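You operate a simulated robot arm through the tools that you are given. There is no shell and no other tool.

You run a simulated robot arm. Do the job below in one go: nothing can be reset, and whatever is moved stays where it is left.

## Task
Size the seal ring from the white stand, then fit it on its peg.
Fine: size it on the stepped post; shut the clear cover again, fingers clear; the other rings stay.

The check looks at the end state, three seconds after you hand in, the way a careful person would. Anything else that was tipped, shoved, dropped, spilled or broken makes it a failure. Lids that push on must go on centred and level and be pressed home; caps that screw on are set level and turned clockwise until they are tight.

## Robot
A 7-joint arm with a two-finger parallel gripper, fixed in place. Base frame: the origin is at the foot of the arm, x ahead of it, y to its left, z up. Units: m, rad, N and s.
Its first joint turns from -2.897 to 2.897 rad. Payload 4.4 kg.
The tool frame sits at the grasp point between the pads (the TCP): z along the fingers, y along the line on which they close. The tips reach 0.023 m beyond it. The gripper opens to 0.094 m. The fingers are 0.038 m wide and 0.01 m thick; the gripper's body (0.054 by 0.096 m) begins 0.039 m behind the TCP.
Orientation is that of the tool frame in the base frame, as a unit quaternion [w, x, y, z]. With the fingers straight down and closing along the base's y, the tool's x points along the base's -x, its y along +y and its z along -z.

## Interface
- The arm moves only by the tool send_rows. Its argument "increments" is a list of rows, each a list of 6 numbers: the shift along the tool's x, y, z in units of 30 mm (1.0 is 30 mm), then the turn, a rotation vector about the tool's x, y, z in units of 6 degrees (1.0 is 6 degrees). In form: [[dx, dy, dz, rx, ry, rz], ...]. A call has 1 to 20 rows; each row shifts and turns the commanded pose from where the row before left it, along the tool's axes as they then stand. "grip" is the finger opening in m, from 0 to 0.094, set as the call begins (left out, the last holds). A call with a number of a shift or a turn outside -1 to 1 is refused whole. Rows are played at 5 a second. More than 0.05 m and 0.15 rad between two rows, or a gripper value outside its range, and nothing of the call is played. Where a pose cannot be reached the arm comes as near as it can. A force on the tool above 70 N (or 10 N above the force at the start of the call, whichever is more), or a blocked arm, ends the call early, and 0.2 s more pass. Each finger travels about 0.072 m/s and halts on what it meets, pressing with about 26 N; the grip force reading is that of the motor and also rises with nothing between the fingers. The clock runs only during rows and for 0.2 s after the last one: add rows that do not move to give the fingers time. The reply holds the time, the measured pose of the TCP, the force on the tool along the base axes, the opening and the grip force, in the units named above and with some noise, with the torque about the TCP (base axes, N m) and any sound that the robot's microphone picked up.
- Cameras (640 x 400 px; columns grow to the right, rows downward): "scene" is fixed at [0.0506, 0.6507, 1.5014]; the picture's right is [-0.17, -0.99, 0.00], its down [-0.47, 0.08, -0.88] and it looks along [0.87, -0.15, -0.47] (base axes); focal length 326 px, centre (320, 200). "wrist" rides on the gripper at [0.086, 0.016, -0.074] in the tool frame; the picture's right is [-0.18, 0.98, 0.00], its down [-0.58, -0.11, -0.81] and it looks along [-0.79, -0.15, 0.59] (tool axes); focal length 243 px, centre (320, 200). There is no depth. A picture from a camera that has moved, and an enlarged one, comes with that camera's place and axes in the base frame and with its lens.
- snapshot(camera): a new picture of that camera. No time passes.
- inspect(camera, box): a new picture of the part [left, top, right, bottom] of that camera's present view, enlarged. No time passes.
- job_done(): hands the job in; it is judged then, once.

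Nothing tells you positions but the pictures and the camera data. Unless the task says otherwise, let go and move clear before handing in.

The tools are called after "Call:" as a command line: name --pt "numbers of a row" for each row, then --argument value for the rest, lists and objects as JSON in quotes. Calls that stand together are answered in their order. send_rows: Moves the arm, as the interface text tells. Its arguments: {"type":"object","properties":{"increments":{"type":"array","items":{"type":"array","items":{"type":"number"}}},"grip":{"type":"number"}},"required":["increments"]} The other tools are called the same way: snapshot (camera) takes a picture; inspect (camera, box) takes an enlarged picture of a part of a camera's view; job_done () hands the job in.

At the start:

```text
clock: 0.0
position: [0.4113, 0.5027, 1.2814]
orientation: [0.001, 0.0, 1.0, 0.0]
ft_force: [0.0, 0.7, 0.3]
torque: [-0.03, -0.01, -0.01]
opening: 0.0939
grip_force: 0.0
```

scene: 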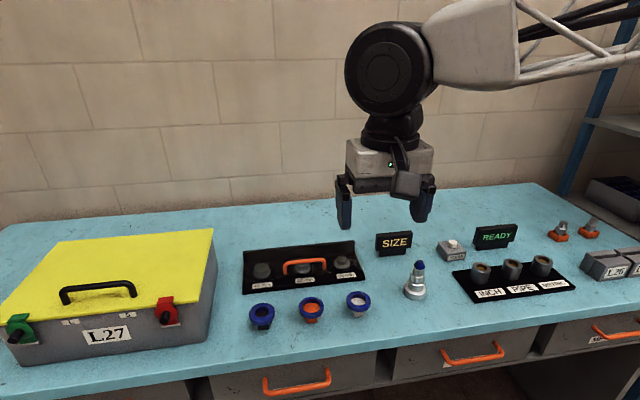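
wrist: 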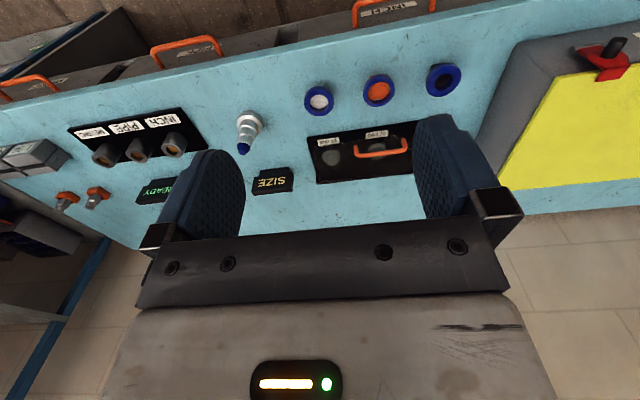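

I see a bench with three rings on stands (black, orange and white tops), a stepped post, three labelled pegs in a dark tray with a clear cover, and other items. I'll zoom in on these before moving.

Call:
inspect --camera "scene" --box '[230, 220, 390, 330]'

Call:
inspect --camera "scene" --box '[360, 210, 480, 310]'

Call:
inspect --camera "scene" --box '[430, 210, 640, 310]'

Call:
inspect --camera "wrist" --box '[220, 60, 480, 200]'

Call:
inspect --camera "wrist" --box '[0, 90, 260, 250]'

```text
3.64 times, centred on (310, 275) of scene
camera zoom: at [0.0506, 0.6507, 1.5014], right [-0.17, -0.99, 0.0], down [-0.47, 0.08, -0.88], along [0.87, -0.15, -0.47], focal length 1186 px, centre (356, -73)
```

zoom: 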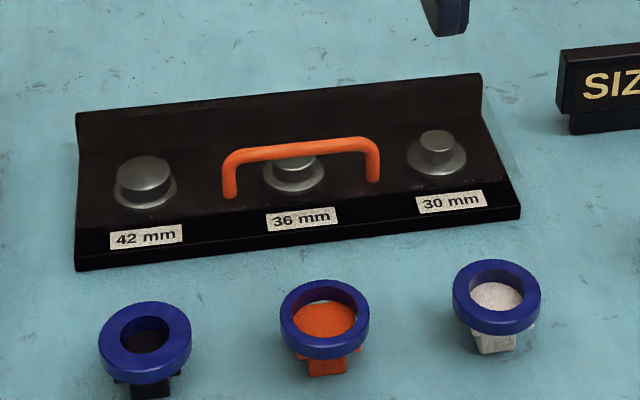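

```text
4.00 times, centred on (420, 260) of scene
camera zoom: at [0.0506, 0.6507, 1.5014], right [-0.17, -0.99, 0.0], down [-0.47, 0.08, -0.88], along [0.87, -0.15, -0.47], focal length 1305 px, centre (-80, -40)
```

zoom: 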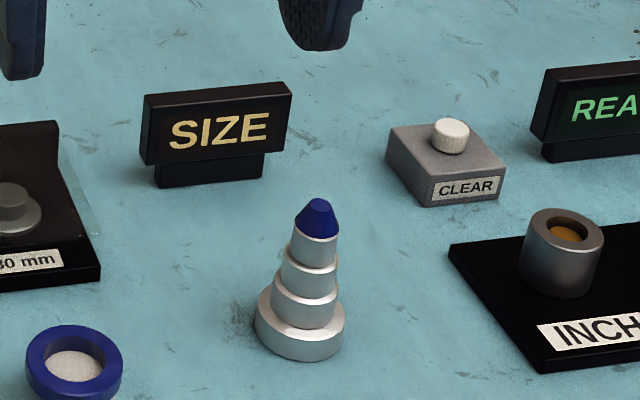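

```text
3.05 times, centred on (535, 260) of scene
camera zoom: at [0.0506, 0.6507, 1.5014], right [-0.17, -0.99, 0.0], down [-0.47, 0.08, -0.88], along [0.87, -0.15, -0.47], focal length 994 px, centre (-335, 17)
```

zoom: 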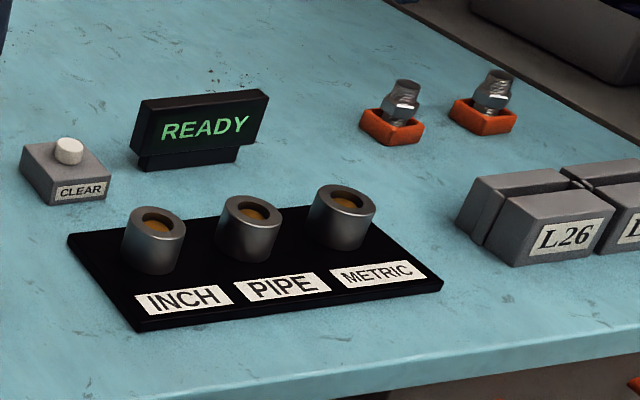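

```text
2.46 times, centred on (350, 130) of wrist
camera zoom: at [0.3259, 0.5199, 1.3572], right [0.18, 0.98, 0.0], down [0.58, -0.11, 0.81], along [0.79, -0.15, -0.59], focal length 597 px, centre (246, 372)
```

zoom: 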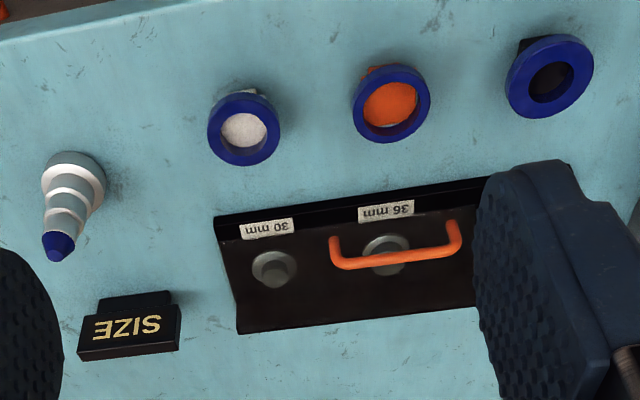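

```text
2.46 times, centred on (130, 170) of wrist
camera zoom: at [0.3259, 0.5199, 1.3572], right [0.18, 0.98, 0.0], down [0.58, -0.11, 0.81], along [0.79, -0.15, -0.59], focal length 597 px, centre (788, 274)
```

zoom: 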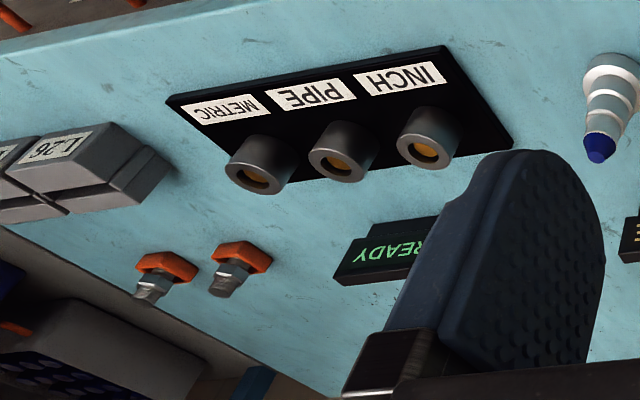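

The white-stand ring triangulates to about (0.575, 0.470, 0.945). I'll look closer at the cover, pegs, post and stands.

Call:
inspect --camera "scene" --box '[240, 235, 310, 295]'

Call:
inspect --camera "scene" --box '[305, 230, 375, 290]'

Call:
inspect --camera "scene" --box '[335, 280, 385, 325]'

Call:
inspect --camera "scene" --box '[390, 250, 445, 305]'

Call:
inspect --camera "wrist" --box '[300, 110, 420, 200]'

```text
6.67 times, centred on (275, 265) of scene
camera zoom: at [0.0506, 0.6507, 1.5014], right [-0.17, -0.99, 0.0], down [-0.47, 0.08, -0.88], along [0.87, -0.15, -0.47], focal length 2174 px, centre (620, -233)
```

zoom: 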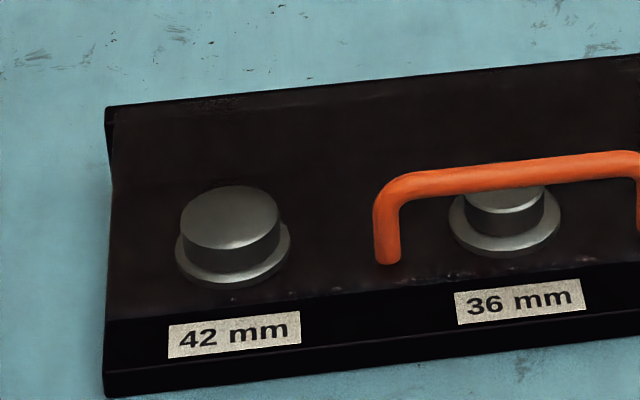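

```text
6.67 times, centred on (340, 260) of scene
camera zoom: at [0.0506, 0.6507, 1.5014], right [-0.17, -0.99, 0.0], down [-0.47, 0.08, -0.88], along [0.87, -0.15, -0.47], focal length 2174 px, centre (187, -200)
```

zoom: 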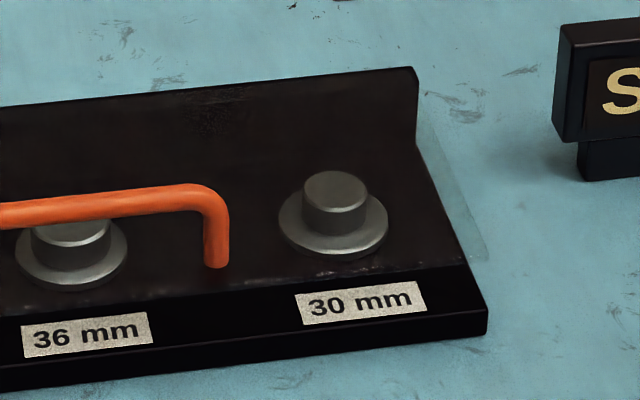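

```text
8.89 times, centred on (360, 302) of scene
camera zoom: at [0.0506, 0.6507, 1.5014], right [-0.17, -0.99, 0.0], down [-0.47, 0.08, -0.88], along [0.87, -0.15, -0.47], focal length 2899 px, centre (-36, -711)
```

zoom: 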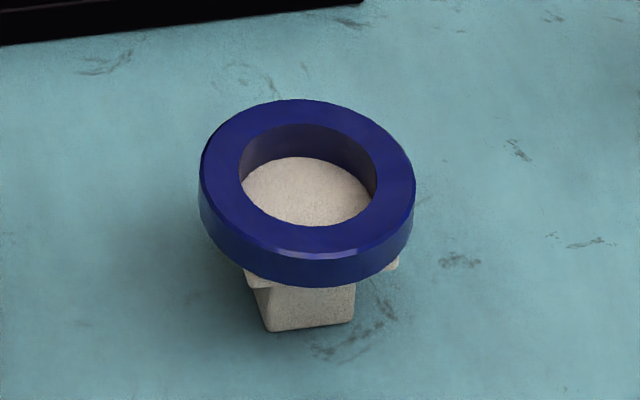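

```text
7.27 times, centred on (418, 278) of scene
camera zoom: at [0.0506, 0.6507, 1.5014], right [-0.17, -0.99, 0.0], down [-0.47, 0.08, -0.88], along [0.87, -0.15, -0.47], focal length 2372 px, centre (-389, -364)
```

zoom: 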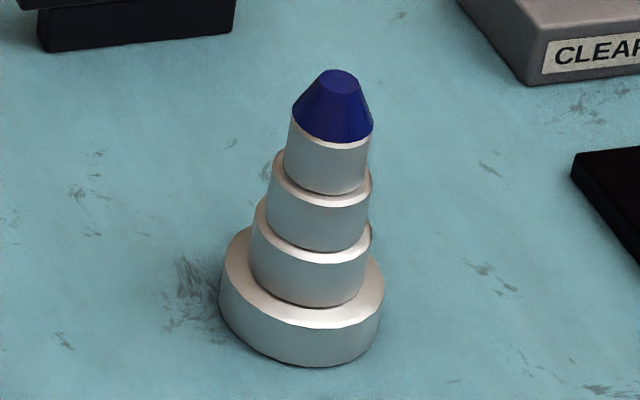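

```text
4.44 times, centred on (360, 155) of wrist
camera zoom: at [0.3259, 0.5199, 1.3572], right [0.18, 0.98, 0.0], down [0.58, -0.11, 0.81], along [0.79, -0.15, -0.59], focal length 1078 px, centre (142, 400)
```

zoom: 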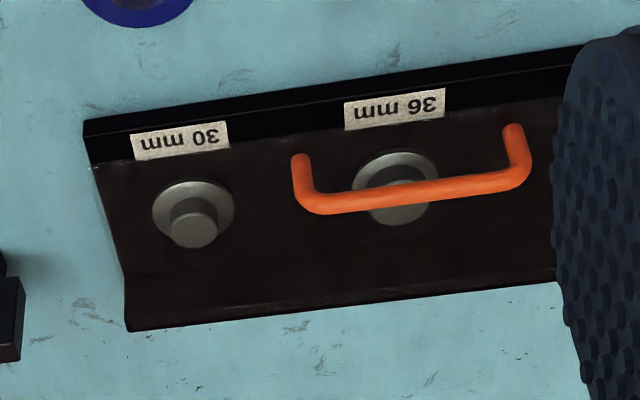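

The cover looks like a flat clear plate at z≈0.957, hinged on the back wall at x≈0.797. The handle bar is along y at about (0.687, 0.53–0.63, 0.986). I'll move above the tray for a closer view.

Call:
send_rows --pt "-0.8 0.28 0.4 0 0 0" --pt "-0.8 0.28 0.4 0 0 0" --pt "-0.8 0.28 0.4 0 0 0" --pt "-0.8 0.28 0.4 0 0 0" --pt "-0.8 0.28 0.4 0 0 0" --pt "-0.8 0.28 0.4 0 0 0" --pt "-0.8 0.28 0.4 0 0 0" --pt "-0.8 0.28 0.4 0 0 0" --grip 0.094

Call:
snapshot --camera "wrist"

Call:
snapshot --camera "scene"

```text
clock: 1.8
position: [0.605, 0.5711, 1.1877]
orientation: [0.001, 0.0, 1.0, 0.001]
ft_force: [0.7, -0.9, 0.8]
torque: [0.0, -0.01, -0.04]
opening: 0.0942
grip_force: 0.0
```

```text
taken
camera wrist: at [0.5185, 0.5878, 1.2621], right [0.18, 0.98, 0.0], down [0.58, -0.11, 0.81], along [0.79, -0.15, -0.59], focal length 243 px, centre (320, 200)
```

wrist: 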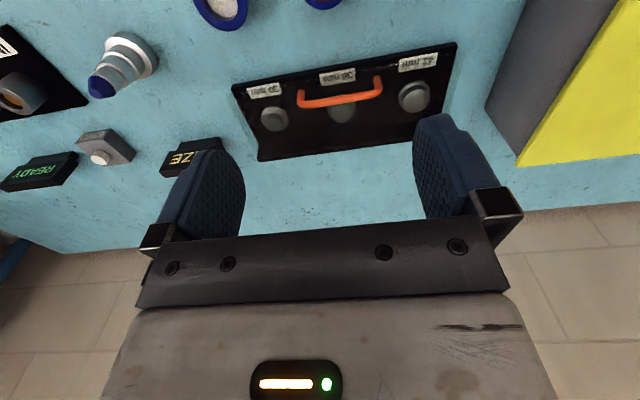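

```text
taken
```

scene: 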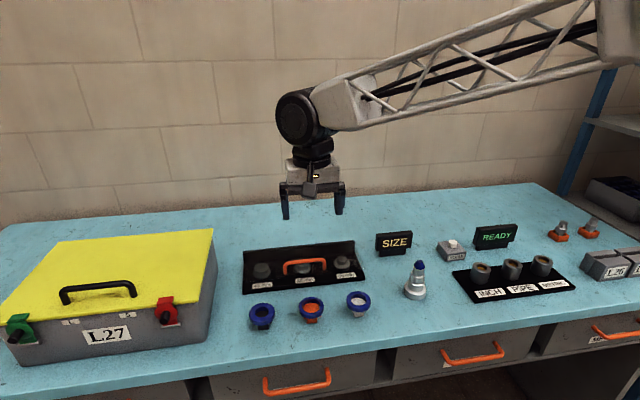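

The tray is now in clear view ahead of the gripper. I'll zoom in to refine the handle, hinge, pegs and post.

Call:
inspect --camera "wrist" --box '[220, 30, 470, 180]'

Call:
inspect --camera "wrist" --box '[70, 10, 230, 110]'

Call:
inspect --camera "wrist" --box '[300, 60, 400, 130]'

```text
2.56 times, centred on (345, 105) of wrist
camera zoom: at [0.5185, 0.5878, 1.2621], right [0.18, 0.98, 0.0], down [0.58, -0.11, 0.81], along [0.79, -0.15, -0.59], focal length 621 px, centre (256, 443)
```

zoom: 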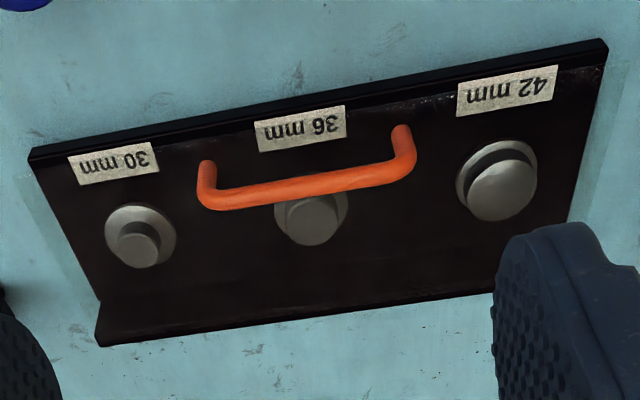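

```text
4.00 times, centred on (150, 60) of wrist
camera zoom: at [0.5185, 0.5878, 1.2621], right [0.18, 0.98, 0.0], down [0.58, -0.11, 0.81], along [0.79, -0.15, -0.59], focal length 970 px, centre (1000, 760)
```

zoom: 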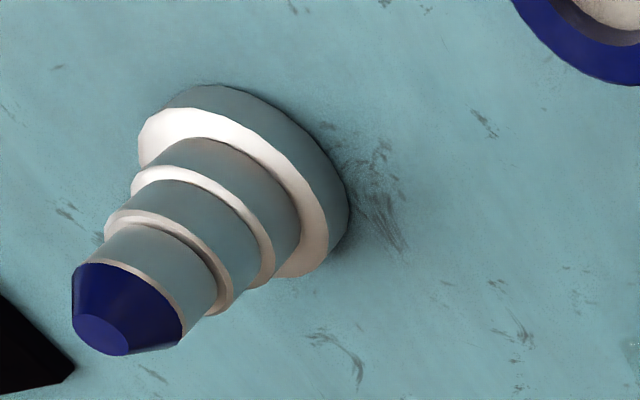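

```text
5.71 times, centred on (350, 95) of wrist
camera zoom: at [0.5185, 0.5878, 1.2621], right [0.18, 0.98, 0.0], down [0.58, -0.11, 0.81], along [0.79, -0.15, -0.59], focal length 1386 px, centre (149, 800)
```

zoom: 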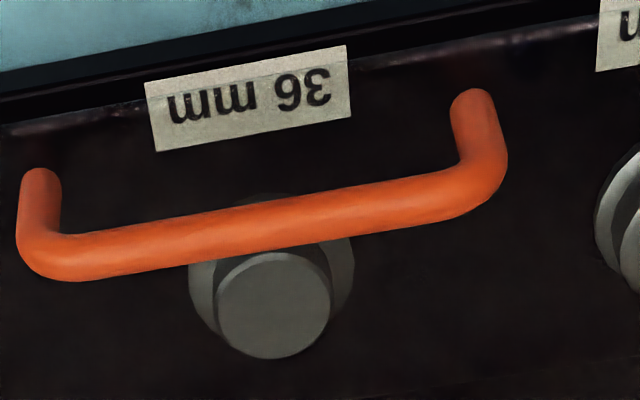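

Estimates: handle bar at (0.687, y 0.58, 0.986); pegs at x≈0.741 with y 0.469 (30), 0.579 (36) and 0.690 (42); post axis (0.621, 0.308); table z≈0.905. Next I'll turn the gripper 90° so the fingers close along x, ready for the handle.

Call:
send_rows --pt "0 0 0 0 0 -1" --pt "0 0 0 0 0 -1" --pt "0 0 0 0 0 -1" --pt "0 0 0 0 0 -1" --pt "0 0 0 0 0 -1" --pt "0 0 0 0 0 -1" --pt "0 0 0 0 0 -1" --pt "0 0 0 0 0 -1" --pt "0 0 0 0 0 -1" --pt "0 0 0 0 0 -1" --pt "0 0 0 0 0 -1" --pt "0 0 0 0 0 -1" --pt "0 0 0 0 0 -1" --pt "0 0 0 0 0 -1" --pt "0 0 0 0 0 -1" --pt "0 0 0 0 0 0" --grip 0.04

Call:
snapshot --camera "wrist"

```text
clock: 5.2
position: [0.6043, 0.5696, 1.186]
orientation: [0.0, 0.708, -0.706, 0.0]
ft_force: [-0.2, 0.6, -0.2]
torque: [0.02, 0.01, 0.0]
opening: 0.04
grip_force: 0.0
```

```text
taken
camera wrist: at [0.5885, 0.4844, 1.261], right [-0.98, 0.18, 0.0], down [0.11, 0.58, 0.81], along [0.15, 0.79, -0.59], focal length 243 px, centre (320, 200)
```

wrist: 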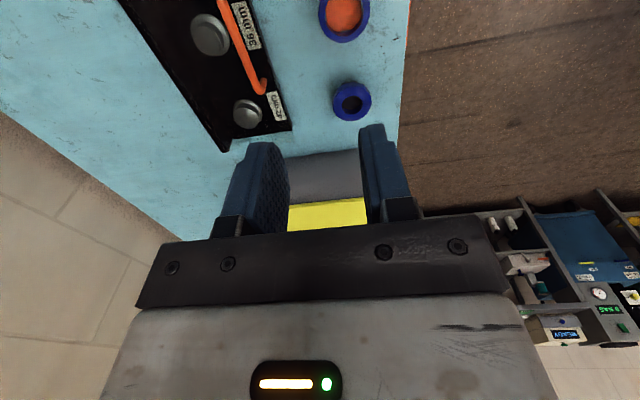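

Tool x now points along −y and the fingers close along x. I'll move above the handle bar and look.

Call:
send_rows --pt "-0.06 -0.46 0.7 0 0 0" --pt "-0.06 -0.46 0.7 0 0 0" --pt "-0.06 -0.46 0.7 0 0 0" --pt "-0.06 -0.46 0.7 0 0 0" --pt "-0.06 -0.46 0.7 0 0 0" --pt "-0.06 -0.46 0.7 0 0 0" --pt "0 0 0 0 0 0"

Call:
snapshot --camera "wrist"

Call:
inspect --camera "scene" --box '[230, 180, 390, 290]'

```text
clock: 6.8
position: [0.6875, 0.5808, 1.0589]
orientation: [0.0, 0.707, -0.707, 0.0]
ft_force: [-0.1, 0.2, -0.2]
torque: [0.02, -0.02, 0.02]
opening: 0.04
grip_force: 0.0
```

```text
taken
camera wrist: at [0.6706, 0.4952, 1.1343], right [-0.98, 0.18, 0.0], down [0.11, 0.58, 0.81], along [0.15, 0.79, -0.59], focal length 243 px, centre (320, 200)
```

wrist: 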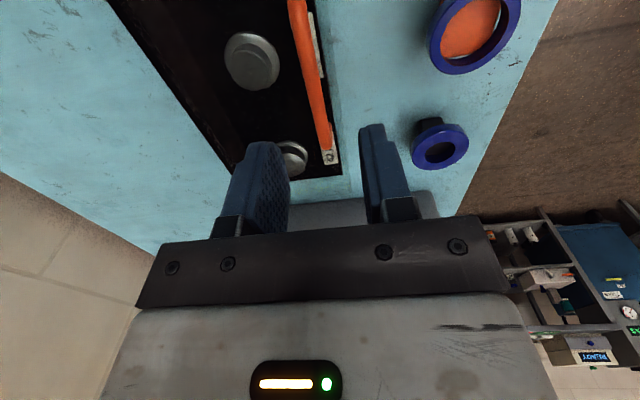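

```text
3.64 times, centred on (310, 235) of scene
camera zoom: at [0.0506, 0.6507, 1.5014], right [-0.17, -0.99, 0.0], down [-0.47, 0.08, -0.88], along [0.87, -0.15, -0.47], focal length 1186 px, centre (356, 73)
```

zoom: 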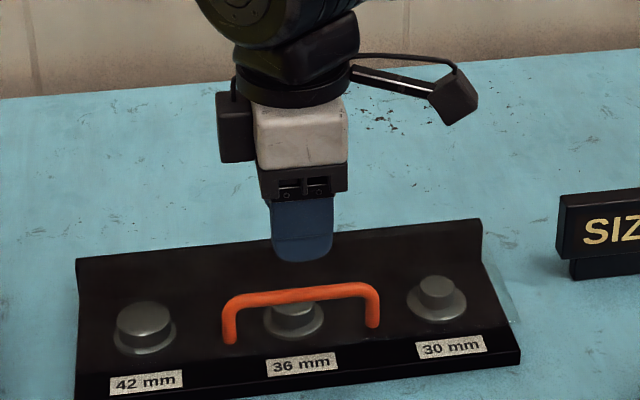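

Lined up over the bar. I'll lower until the tips sit about 12 mm below the bar centre, straddling it.

Call:
send_rows --pt "0 0 0.7 0 0 0" --pt "0 0 0.7 0 0 0" --pt "0 0 0.6 0 0 0" --pt "0 0 0 0 0 0"

Call:
snapshot --camera "wrist"

Call:
inspect --camera "scene" --box '[250, 220, 360, 290]'

```text
clock: 7.8
position: [0.6873, 0.5811, 0.9997]
orientation: [0.0, -0.707, 0.707, 0.0]
ft_force: [0.2, -0.1, -0.3]
torque: [0.03, -0.01, 0.02]
opening: 0.0402
grip_force: 0.0
```

```text
taken
camera wrist: at [0.6714, 0.495, 1.0748], right [-0.98, 0.18, 0.0], down [0.11, 0.58, 0.81], along [0.15, 0.79, -0.59], focal length 243 px, centre (320, 200)
```

wrist: 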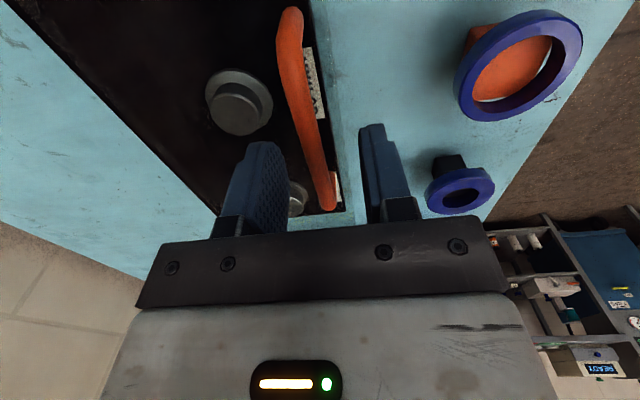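

```text
5.71 times, centred on (305, 255) of scene
camera zoom: at [0.0506, 0.6507, 1.5014], right [-0.17, -0.99, 0.0], down [-0.47, 0.08, -0.88], along [0.87, -0.15, -0.47], focal length 1864 px, centre (406, -114)
```

zoom: 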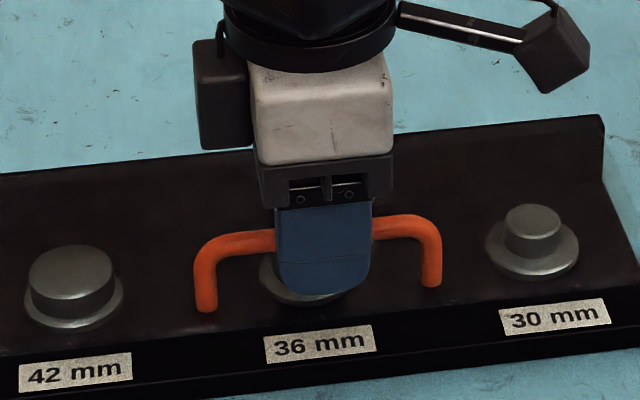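

The bar sits between the fingers. I'll lower 3 mm and grip it.

Call:
send_rows --pt "0 0 0.1 0 0 0" --pt "0 0 0 0 0 0" --pt "0 0 0 0 0 0" --grip 0.04

Call:
send_rows --pt "0 0 0 0 0 0" --pt "0 0 0 0 0 0" --pt "0 0 0 0 0 0" --pt "0 0 0 0 0 0" --grip 0.0

Call:
snapshot --camera "wrist"

```text
clock: 8.6
position: [0.6883, 0.5811, 0.9969]
orientation: [0.0, 0.707, -0.707, 0.0]
ft_force: [0.1, 0.5, 0.4]
torque: [-0.01, 0.04, 0.01]
opening: 0.0401
grip_force: 0.1
```

```text
clock: 9.7
position: [0.6897, 0.5802, 0.9974]
orientation: [0.003, -0.707, 0.707, 0.0]
ft_force: [19.4, 7.3, -6.6]
torque: [-0.32, -0.31, 0.11]
opening: 0.0095
grip_force: 44.8
stopped in row 4: the force on the tool passed its limit at 72 N (the readings are from after the stop); the commanded pose is now the measured one
```

```text
taken
camera wrist: at [0.6734, 0.4945, 1.0721], right [-0.98, 0.18, 0.0], down [0.11, 0.58, 0.81], along [0.15, 0.79, -0.59], focal length 243 px, centre (320, 200)
```

wrist: 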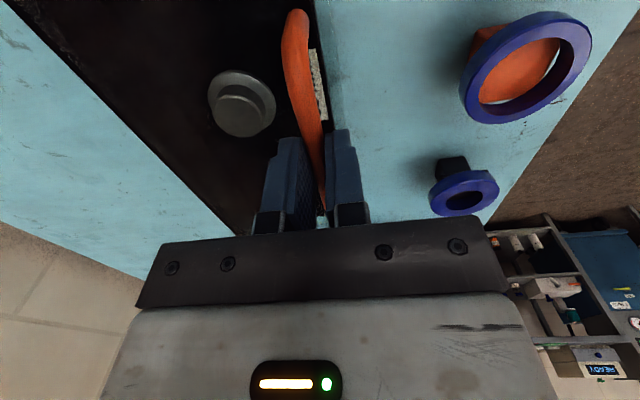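

I'm gripping the 9.5 mm bar. I'll lift gently along the hinge arc (radius ≈ 0.111 m), starting with 15° to check the forces.

Call:
send_rows --pt "0 -0.05 -0.155 0 0 0" --pt "0 -0.053 -0.152 0 0 0" --pt "0 -0.065 -0.149 0 0 0" --pt "0 -0.068 -0.148 0 0 0" --pt "0 -0.075 -0.143 0 0 0" --pt "0 -0.078 -0.14 0 0 0"

Call:
inspect --camera "scene" --box '[230, 200, 390, 300]'

```text
clock: 11.1
position: [0.7014, 0.5816, 1.0234]
orientation: [-0.002, 0.707, -0.707, 0.0]
ft_force: [9.3, 8.1, -8.2]
torque: [-0.19, 0.0, 0.03]
opening: 0.0094
grip_force: 45.3
```

```text
4.00 times, centred on (310, 250) of scene
camera zoom: at [0.0506, 0.6507, 1.5014], right [-0.17, -0.99, 0.0], down [-0.47, 0.08, -0.88], along [0.87, -0.15, -0.47], focal length 1305 px, centre (360, 0)
```

zoom: 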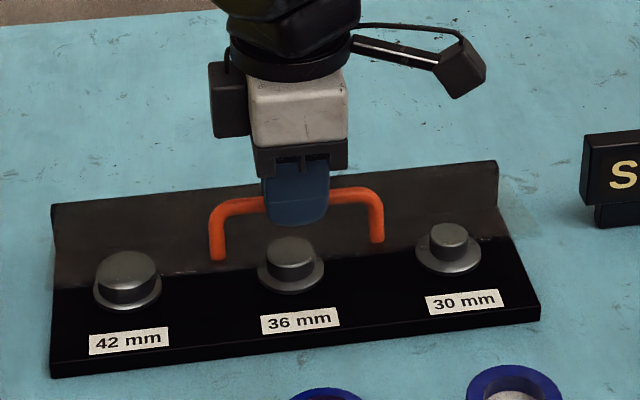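

The cover lifts freely with low force. I'll continue the arc to about 55°.

Call:
send_rows --pt "0 -0.18 -0.27 0 0 0" --pt "0 -0.203 -0.253 0 0 0" --pt "0 -0.223 -0.233 0 0 0" --pt "0 -0.243 -0.213 0 0 0" --pt "0 -0.26 -0.193 0 0 0" --pt "0 -0.277 -0.167 0 0 0" --pt "0 -0.29 -0.143 0 0 0" --pt "0 -0.303 -0.12 0 0 0"

Call:
inspect --camera "scene" --box '[230, 180, 390, 290]'

Call:
snapshot --camera "wrist"

```text
clock: 12.9
position: [0.7602, 0.5796, 1.0741]
orientation: [-0.003, 0.708, -0.706, 0.001]
ft_force: [-10.3, 17.0, 26.6]
torque: [0.72, 0.17, 0.08]
opening: 0.0094
grip_force: 45.0
```

```text
3.64 times, centred on (310, 235) of scene
camera zoom: at [0.0506, 0.6507, 1.5014], right [-0.17, -0.99, 0.0], down [-0.47, 0.08, -0.88], along [0.87, -0.15, -0.47], focal length 1186 px, centre (356, 73)
```

zoom: 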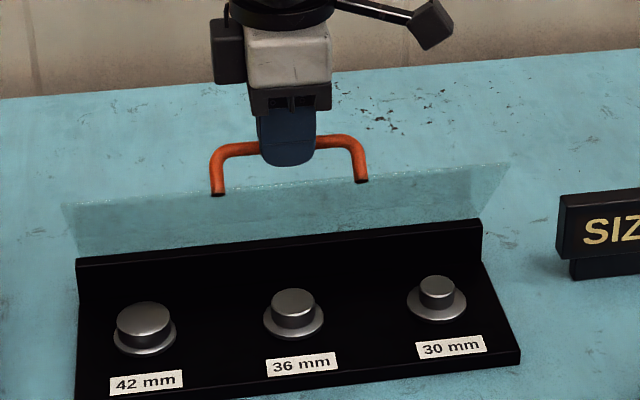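

```text
taken
camera wrist: at [0.7442, 0.4934, 1.1488], right [-0.98, 0.18, 0.0], down [0.11, 0.58, 0.81], along [0.15, 0.79, -0.59], focal length 243 px, centre (320, 200)
```

wrist: 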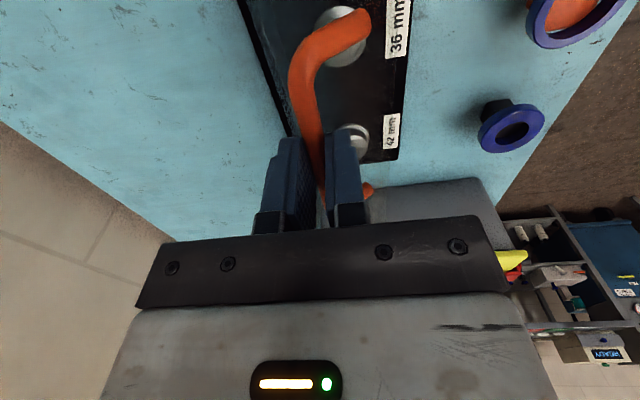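

The force is radially outward, so the true arc radius is slightly larger than assumed. I'll move out a few millimetres to relieve it.

Call:
send_rows --pt "0 0.02 -0.06 0 0 0" --pt "0 0 0 0 0 0"

```text
clock: 13.5
position: [0.7604, 0.5799, 1.0724]
orientation: [-0.001, 0.707, -0.707, 0.0]
ft_force: [-7.7, 13.7, 17.9]
torque: [0.78, 0.09, 0.09]
opening: 0.0094
grip_force: 45.5
```

Call:
send_rows --pt "-0.06 0.02 -0.06 0 0 0" --pt "-0.03 0.01 -0.05 0 0 0" --pt "0 0 0 0 0 0"

```text
clock: 14.3
position: [0.758, 0.5816, 1.0739]
orientation: [-0.002, -0.706, 0.708, 0.0]
ft_force: [7.8, -24.0, -22.6]
torque: [-0.46, -0.11, 0.07]
opening: 0.0097
grip_force: 45.2
```

Call:
send_rows --pt "0.055 -0.02 0.055 0 0 0" --pt "0 0 0 0 0 0"

```text
clock: 14.9
position: [0.7596, 0.5824, 1.0755]
orientation: [-0.002, 0.707, -0.707, 0.0]
ft_force: [9.4, 5.6, -28.9]
torque: [-0.22, -0.16, 0.02]
opening: 0.0094
grip_force: 44.9
```

Call:
send_rows --pt "0 -0.015 0.05 0 0 0" --pt "0 0 0 0 0 0"

```text
clock: 15.5
position: [0.7603, 0.582, 1.075]
orientation: [0.002, -0.707, 0.707, -0.001]
ft_force: [5.3, 17.9, -13.7]
torque: [-0.04, -0.07, 0.03]
opening: 0.0096
grip_force: 45.6
```

Refit hinge: about (0.803, 0.955) with R≈0.117. I'll continue the arc to about 73°.

Call:
send_rows --pt "0 -0.16 -0.055 0 0 0" --pt "0 -0.16 -0.055 0 0 0" --pt "0 -0.165 -0.042 0 0 0" --pt "0 -0.165 -0.041 0 0 0" --pt "0 -0.168 -0.027 0 0 0" --pt "0 -0.168 -0.026 0 0 0" --pt "0 -0.168 -0.014 0 0 0" --pt "0 -0.168 -0.013 0 0 0" --pt "0 0 0 0 0 0"

Call:
inspect --camera "scene" --box '[230, 180, 390, 290]'

```text
clock: 17.5
position: [0.7986, 0.5809, 1.083]
orientation: [-0.002, 0.707, -0.707, 0.001]
ft_force: [-1.0, 13.4, 16.5]
torque: [0.02, 0.04, 0.12]
opening: 0.0096
grip_force: 45.0
```

```text
3.64 times, centred on (310, 235) of scene
camera zoom: at [0.0506, 0.6507, 1.5014], right [-0.17, -0.99, 0.0], down [-0.47, 0.08, -0.88], along [0.87, -0.15, -0.47], focal length 1186 px, centre (356, 73)
```

zoom: 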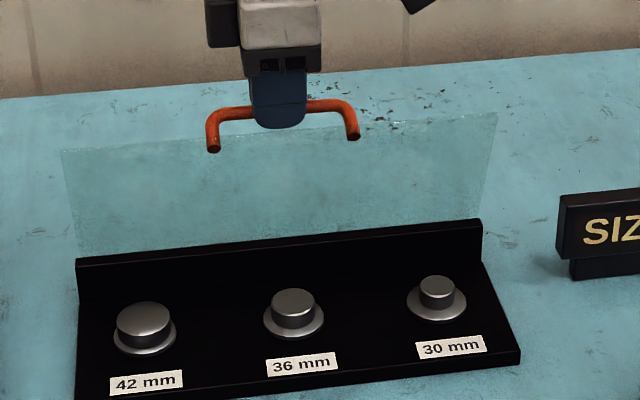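

Call:
send_rows --pt "0 -0.17 -0.03 0 0 0" --pt "0 -0.17 -0.01 0 0 0" --pt "0 -0.17 0.015 0 0 0" --pt "0 -0.17 0.022 0 0 0" --pt "0 -0.167 0.03 0 0 0" --pt "0 -0.166 0.034 0 0 0" --pt "0 -0.163 0.044 0 0 0" --pt "0 -0.163 0.05 0 0 0" --pt "0 0 0 0 0 0"

Call:
inspect --camera "scene" --box '[230, 180, 390, 290]'

Call:
snapshot --camera "wrist"

```text
clock: 19.5
position: [0.8397, 0.5804, 1.0761]
orientation: [0.001, -0.707, 0.707, 0.0]
ft_force: [-3.2, -18.0, -9.5]
torque: [-0.1, 0.07, 0.18]
opening: 0.0094
grip_force: 45.6
```

```text
3.64 times, centred on (310, 235) of scene
camera zoom: at [0.0506, 0.6507, 1.5014], right [-0.17, -0.99, 0.0], down [-0.47, 0.08, -0.88], along [0.87, -0.15, -0.47], focal length 1186 px, centre (356, 73)
```

zoom: 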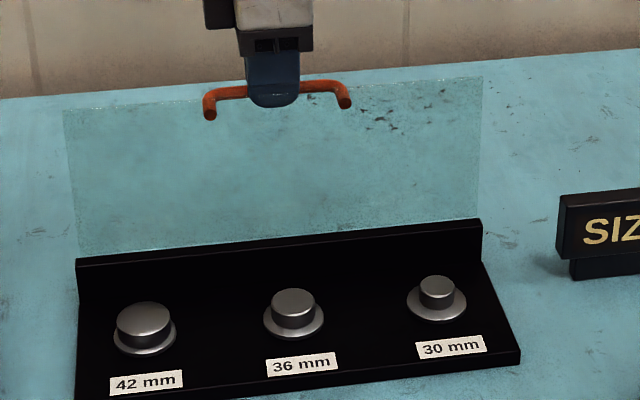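

```text
taken
camera wrist: at [0.8229, 0.4948, 1.1521], right [-0.98, 0.19, 0.0], down [0.11, 0.58, 0.81], along [0.15, 0.79, -0.59], focal length 243 px, centre (320, 200)
```

wrist: 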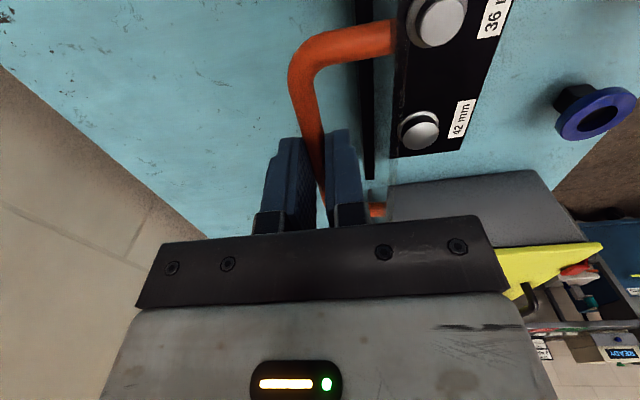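

The cover is just past vertical. I'll take it a little further back to find its resting stop.

Call:
send_rows --pt "0 -0.16 0.055 0 0 0" --pt "0 -0.157 0.062 0 0 0" --pt "0 -0.155 0.07 0 0 0" --pt "0 -0.152 0.078 0 0 0" --pt "0 0 0 0 0 0"

Call:
inspect --camera "scene" --box '[230, 180, 390, 290]'

Call:
snapshot --camera "wrist"

```text
clock: 20.7
position: [0.8587, 0.5814, 1.0692]
orientation: [0.0, -0.707, 0.708, 0.0]
ft_force: [-4.9, -24.3, -7.1]
torque: [-0.44, 0.09, 0.13]
opening: 0.0093
grip_force: 46.1
```

```text
3.64 times, centred on (310, 235) of scene
camera zoom: at [0.0506, 0.6507, 1.5014], right [-0.17, -0.99, 0.0], down [-0.47, 0.08, -0.88], along [0.87, -0.15, -0.47], focal length 1186 px, centre (356, 73)
```

zoom: 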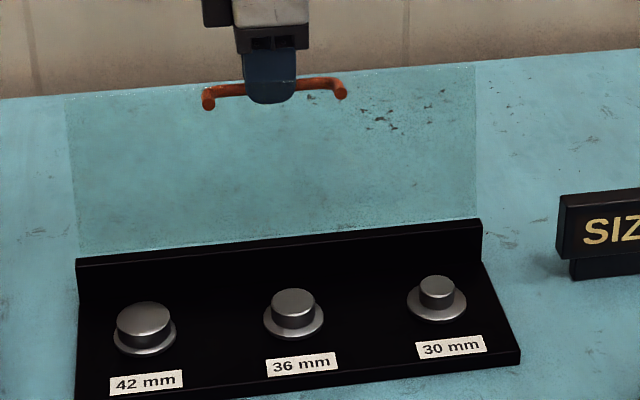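

```text
taken
camera wrist: at [0.8423, 0.4954, 1.1443], right [-0.98, 0.18, 0.0], down [0.11, 0.58, 0.81], along [0.15, 0.79, -0.59], focal length 243 px, centre (320, 200)
```

wrist: 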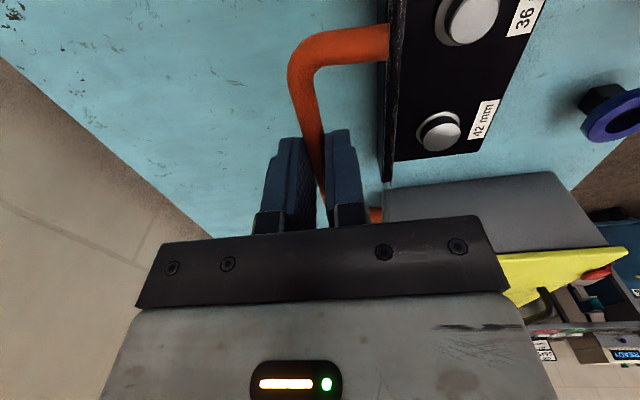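

Call:
send_rows --pt "0.03 -0.148 0.083 0 0 0" --pt "0 -0.144 0.09 0 0 0" --pt "0 0 0 0 0 0"

Call:
snapshot --camera "wrist"

```text
clock: 21.5
position: [0.8645, 0.5819, 1.0661]
orientation: [-0.002, 0.708, -0.707, -0.001]
ft_force: [-61.9, -21.2, 5.6]
torque: [-0.87, 1.06, -0.02]
opening: 0.0094
grip_force: 44.5
```

```text
taken
camera wrist: at [0.8491, 0.4955, 1.1408], right [-0.98, 0.18, 0.0], down [0.11, 0.58, 0.81], along [0.15, 0.79, -0.59], focal length 243 px, centre (320, 200)
```

wrist: 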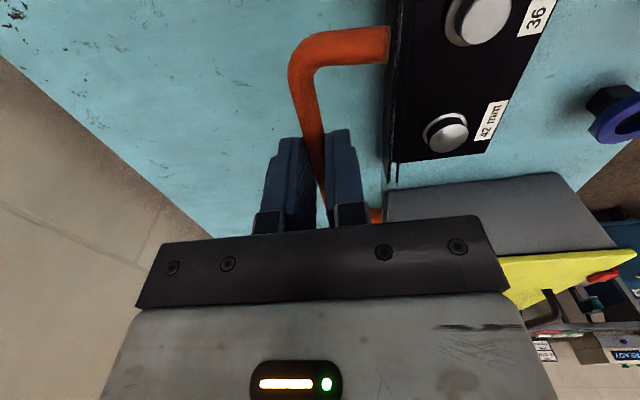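

A strong x force shows the cover has reached its stop at about 105°. I'll ease off, open slightly and lift straight up.

Call:
send_rows --pt "0 0.13 -0.05 0 0 0" --pt "0 0 0 0 0 0"

Call:
send_rows --pt "0 0 0 0 0 0" --pt "0 0 0 0 0 0" --grip 0.015

Call:
snapshot --camera "wrist"

Call:
inspect --camera "scene" --box '[250, 170, 360, 260]'

```text
clock: 22.1
position: [0.8636, 0.5816, 1.0662]
orientation: [0.003, -0.707, 0.707, 0.0]
ft_force: [-0.4, 17.3, -1.6]
torque: [1.08, -0.12, 0.1]
opening: 0.0094
grip_force: 45.0
```

```text
clock: 22.7
position: [0.863, 0.5801, 1.0667]
orientation: [0.001, -0.707, 0.707, 0.0]
ft_force: [0.1, 0.0, 0.3]
torque: [0.02, 0.01, 0.02]
opening: 0.0147
grip_force: 0.1
```

```text
taken
camera wrist: at [0.8462, 0.4945, 1.1414], right [-0.98, 0.18, 0.0], down [0.11, 0.58, 0.81], along [0.15, 0.79, -0.59], focal length 243 px, centre (320, 200)
```

wrist: 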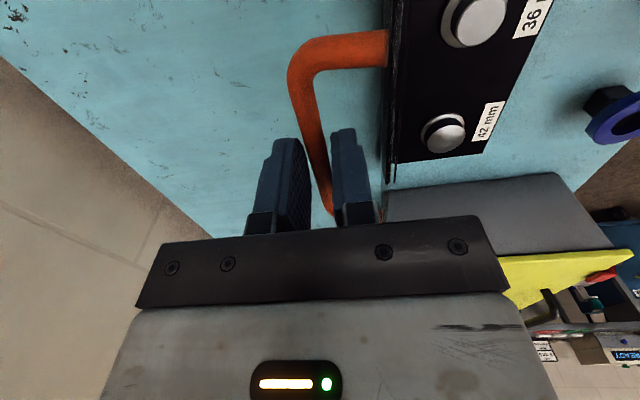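

```text
4.44 times, centred on (305, 215) of scene
camera zoom: at [0.0506, 0.6507, 1.5014], right [-0.17, -0.99, 0.0], down [-0.47, 0.08, -0.88], along [0.87, -0.15, -0.47], focal length 1450 px, centre (387, 133)
```

zoom: 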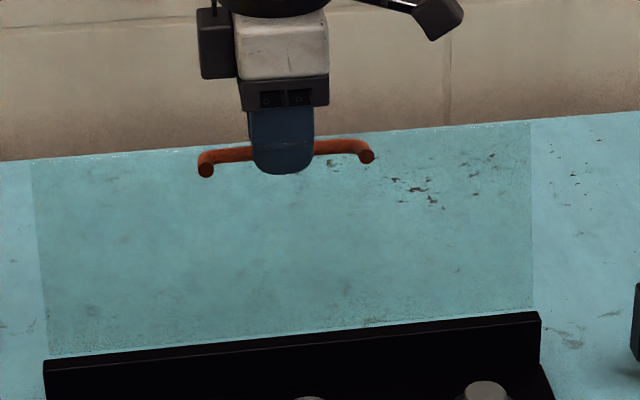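

Released cleanly, and the cover rests open. I'll lift straight up, clear of it.

Call:
send_rows --pt "0 -0.03 -0.2 0 0 0" --pt "0 0 -0.5 0 0 0" --pt "0 0 -0.7 0 0 0" --pt "0 0 -1 0 0 0" --pt "0 0 -1 0 0 0" --pt "0 0 -1 0 0 0" --pt "0 0 0 0 0 0"

Call:
snapshot --camera "scene"

```text
clock: 24.3
position: [0.865, 0.5803, 1.1977]
orientation: [0.001, -0.707, 0.707, -0.001]
ft_force: [-0.6, 0.6, 0.3]
torque: [0.0, 0.02, -0.03]
opening: 0.015
grip_force: 0.1
```

```text
taken
```

scene: 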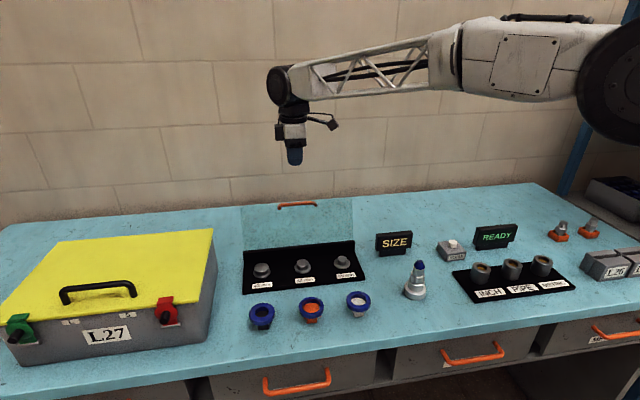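

The cover stays open by itself. I'll turn the gripper back so it closes along y and go above the white-stand ring.

Call:
send_rows --pt "0 0 0 0 0 1" --pt "0 0 0 0 0 1" --pt "0 0 0 0 0 1" --pt "0 0 0 0 0 1" --pt "0 0 0 0 0 1" --pt "0 0 0 0 0 1" --pt "0 0 0 0 0 1" --pt "0 0 0 0 0 1" --pt "0 0 0 0 0 1" --pt "0 0 0 0 0 1" --pt "0 0 0 0 0 1" --pt "0 0 0 0 0 1" --pt "0 0 0 0 0 1" --pt "0 0 0 0 0 1" --pt "0 0 0 0 0 1" --pt "0 0 0 0 0 0" --grip 0.08

Call:
send_rows --pt "0.97 -0.37 0.3 0 0 0" --pt "0.97 -0.37 0.3 0 0 0" --pt "0.97 -0.37 0.4 0 0 0" --pt "0.97 -0.37 0.4 0 0 0" --pt "0.97 -0.37 0.4 0 0 0" --pt "0.97 -0.37 0.4 0 0 0" --pt "0.97 -0.37 0.4 0 0 0" --pt "0.97 -0.37 0.4 0 0 0" --pt "0.97 -0.37 0.4 0 0 0" --pt "0.97 -0.37 0.4 0 0 0" --pt "0 0 0 0 0 0"

Call:
snapshot --camera "wrist"

Call:
snapshot --camera "scene"

```text
clock: 27.7
position: [0.863, 0.581, 1.1984]
orientation: [0.001, 0.001, 1.0, 0.002]
ft_force: [0.7, 0.5, -0.6]
torque: [0.05, -0.02, 0.0]
opening: 0.0801
grip_force: 0.0
```

```text
clock: 30.1
position: [0.5724, 0.4685, 1.0822]
orientation: [0.002, 0.0, 1.0, 0.001]
ft_force: [-0.4, 0.1, -0.8]
torque: [-0.03, 0.01, -0.01]
opening: 0.0801
grip_force: 0.1
```

```text
taken
camera wrist: at [0.4845, 0.4855, 1.1574], right [0.18, 0.98, 0.0], down [0.58, -0.11, 0.81], along [0.79, -0.15, -0.59], focal length 243 px, centre (320, 200)
```

wrist: 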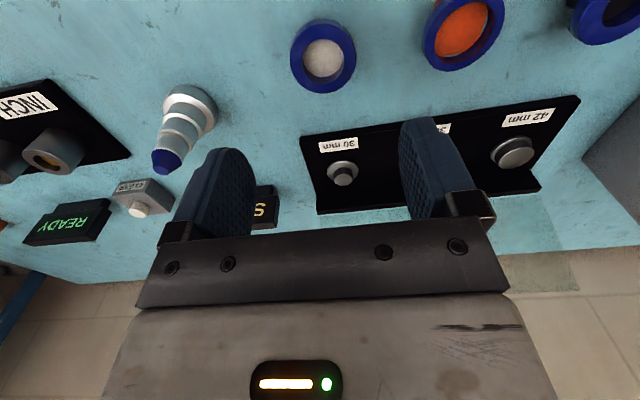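

```text
taken
```

scene: 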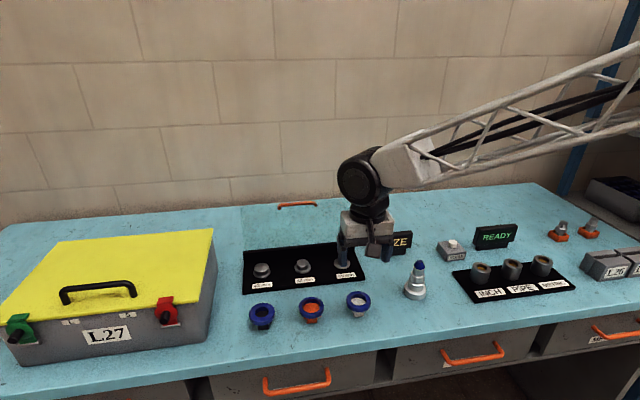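

Call:
inspect --camera "wrist" --box '[270, 10, 380, 110]'

Call:
inspect --camera "wrist" --box '[140, 70, 240, 190]'

Call:
inspect --camera "wrist" --box '[290, 85, 560, 225]'

```text
4.00 times, centred on (325, 60) of wrist
camera zoom: at [0.4845, 0.4855, 1.1574], right [0.18, 0.98, 0.0], down [0.58, -0.11, 0.81], along [0.79, -0.15, -0.59], focal length 970 px, centre (300, 760)
```

zoom: 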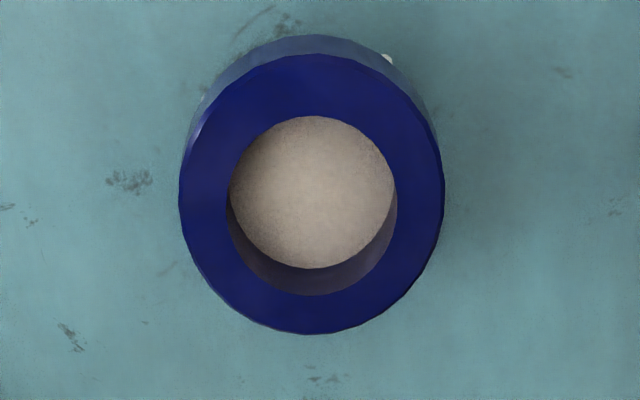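

```text
3.33 times, centred on (190, 130) of wrist
camera zoom: at [0.4845, 0.4855, 1.1574], right [0.18, 0.98, 0.0], down [0.58, -0.11, 0.81], along [0.79, -0.15, -0.59], focal length 809 px, centre (753, 433)
```

zoom: 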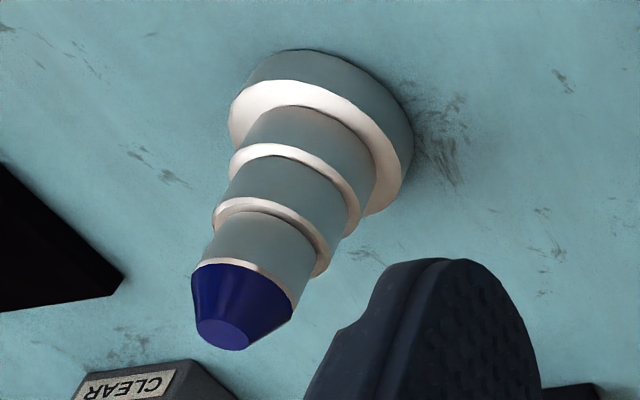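

```text
2.37 times, centred on (425, 155) of wrist
camera zoom: at [0.4845, 0.4855, 1.1574], right [0.18, 0.98, 0.0], down [0.58, -0.11, 0.81], along [0.79, -0.15, -0.59], focal length 575 px, centre (71, 307)
```

zoom: 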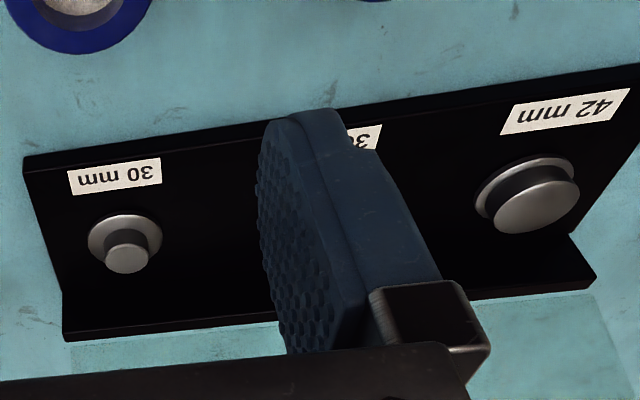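

The white-stand ring's centre is about (0.575, 0.470) with its top near z 0.946. I'll descend partway and re-check the alignment.

Call:
send_rows --pt "-0.087 0.07 0.9 0 0 0" --pt "0 0 0.9 0 0 0" --pt "0 0 0.8 0 0 0" --pt "0 0 0 0 0 0"

Call:
snapshot --camera "wrist"

Call:
inspect --camera "scene" --box '[320, 240, 410, 330]'

```text
clock: 31.1
position: [0.5759, 0.4713, 1.0058]
orientation: [0.001, 0.0, 1.0, 0.0]
ft_force: [-0.2, 0.1, -0.2]
torque: [-0.01, 0.01, -0.03]
opening: 0.08
grip_force: 0.0
```

```text
taken
camera wrist: at [0.4895, 0.4876, 1.0805], right [0.18, 0.98, 0.0], down [0.58, -0.11, 0.81], along [0.79, -0.15, -0.59], focal length 243 px, centre (320, 200)
```

wrist: 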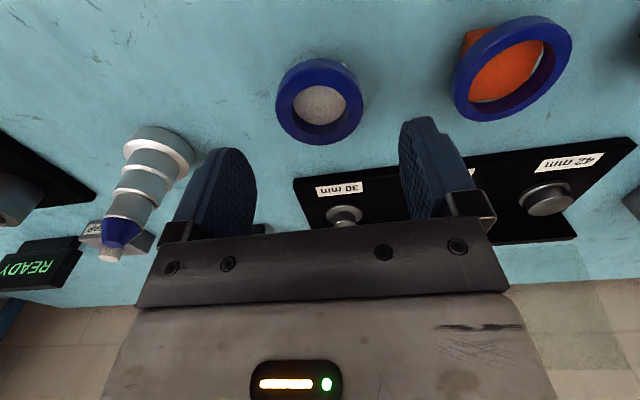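

```text
4.44 times, centred on (365, 285) of scene
camera zoom: at [0.0506, 0.6507, 1.5014], right [-0.17, -0.99, 0.0], down [-0.47, 0.08, -0.88], along [0.87, -0.15, -0.47], focal length 1450 px, centre (120, -178)
```

zoom: 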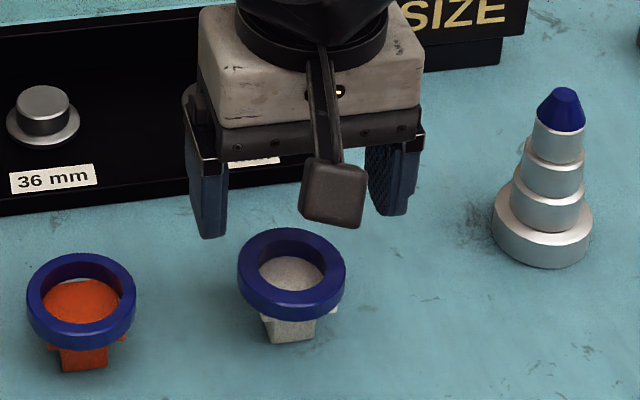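

Call:
inspect --camera "wrist" --box '[260, 40, 380, 160]'

```text
3.33 times, centred on (320, 100) of wrist
camera zoom: at [0.4895, 0.4876, 1.0805], right [0.18, 0.98, 0.0], down [0.58, -0.11, 0.81], along [0.79, -0.15, -0.59], focal length 809 px, centre (320, 533)
```

zoom: 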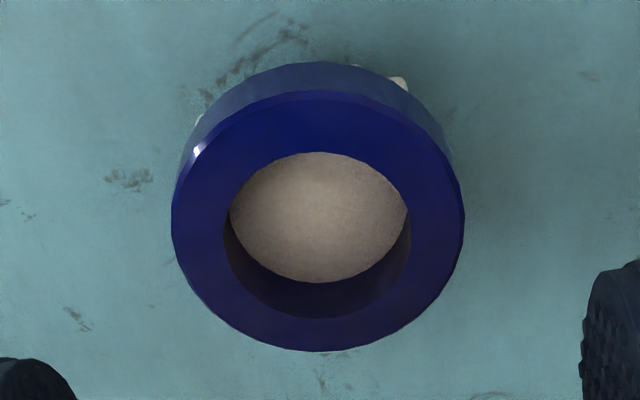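

Call:
send_rows --pt "0.05 0 0.6 0 0 0" --pt "0 0 0.6 0 0 0" --pt "0 0 0.55 0 0 0" --pt "0 0 0 0 0 0"

Call:
snapshot --camera "wrist"

Call:
inspect --camera "scene" --box '[320, 240, 410, 330]'

```text
clock: 32.1
position: [0.5757, 0.4714, 0.9524]
orientation: [0.0, 0.0, 1.0, 0.0]
ft_force: [-0.6, -0.5, 0.2]
torque: [-0.04, 0.02, -0.05]
opening: 0.0799
grip_force: 0.1
```

```text
taken
camera wrist: at [0.4889, 0.4876, 1.028], right [0.18, 0.98, 0.0], down [0.58, -0.11, 0.81], along [0.79, -0.15, -0.59], focal length 243 px, centre (320, 200)
```

wrist: 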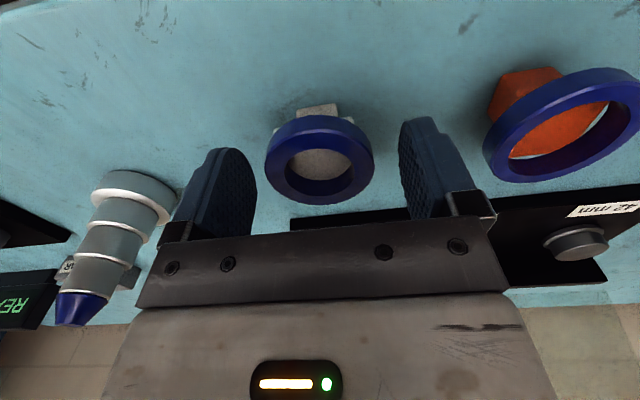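

```text
4.44 times, centred on (365, 285) of scene
camera zoom: at [0.0506, 0.6507, 1.5014], right [-0.17, -0.99, 0.0], down [-0.47, 0.08, -0.88], along [0.87, -0.15, -0.47], focal length 1450 px, centre (120, -178)
```

zoom: 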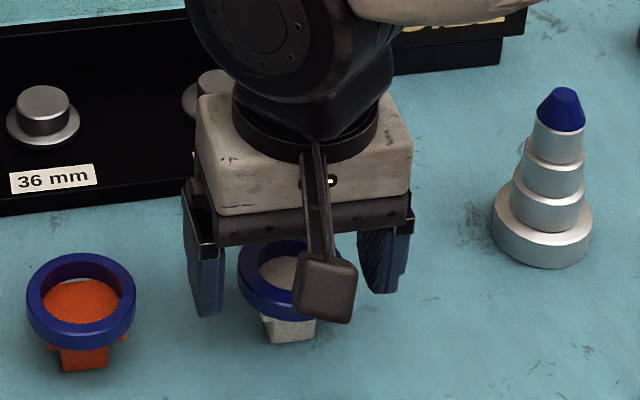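

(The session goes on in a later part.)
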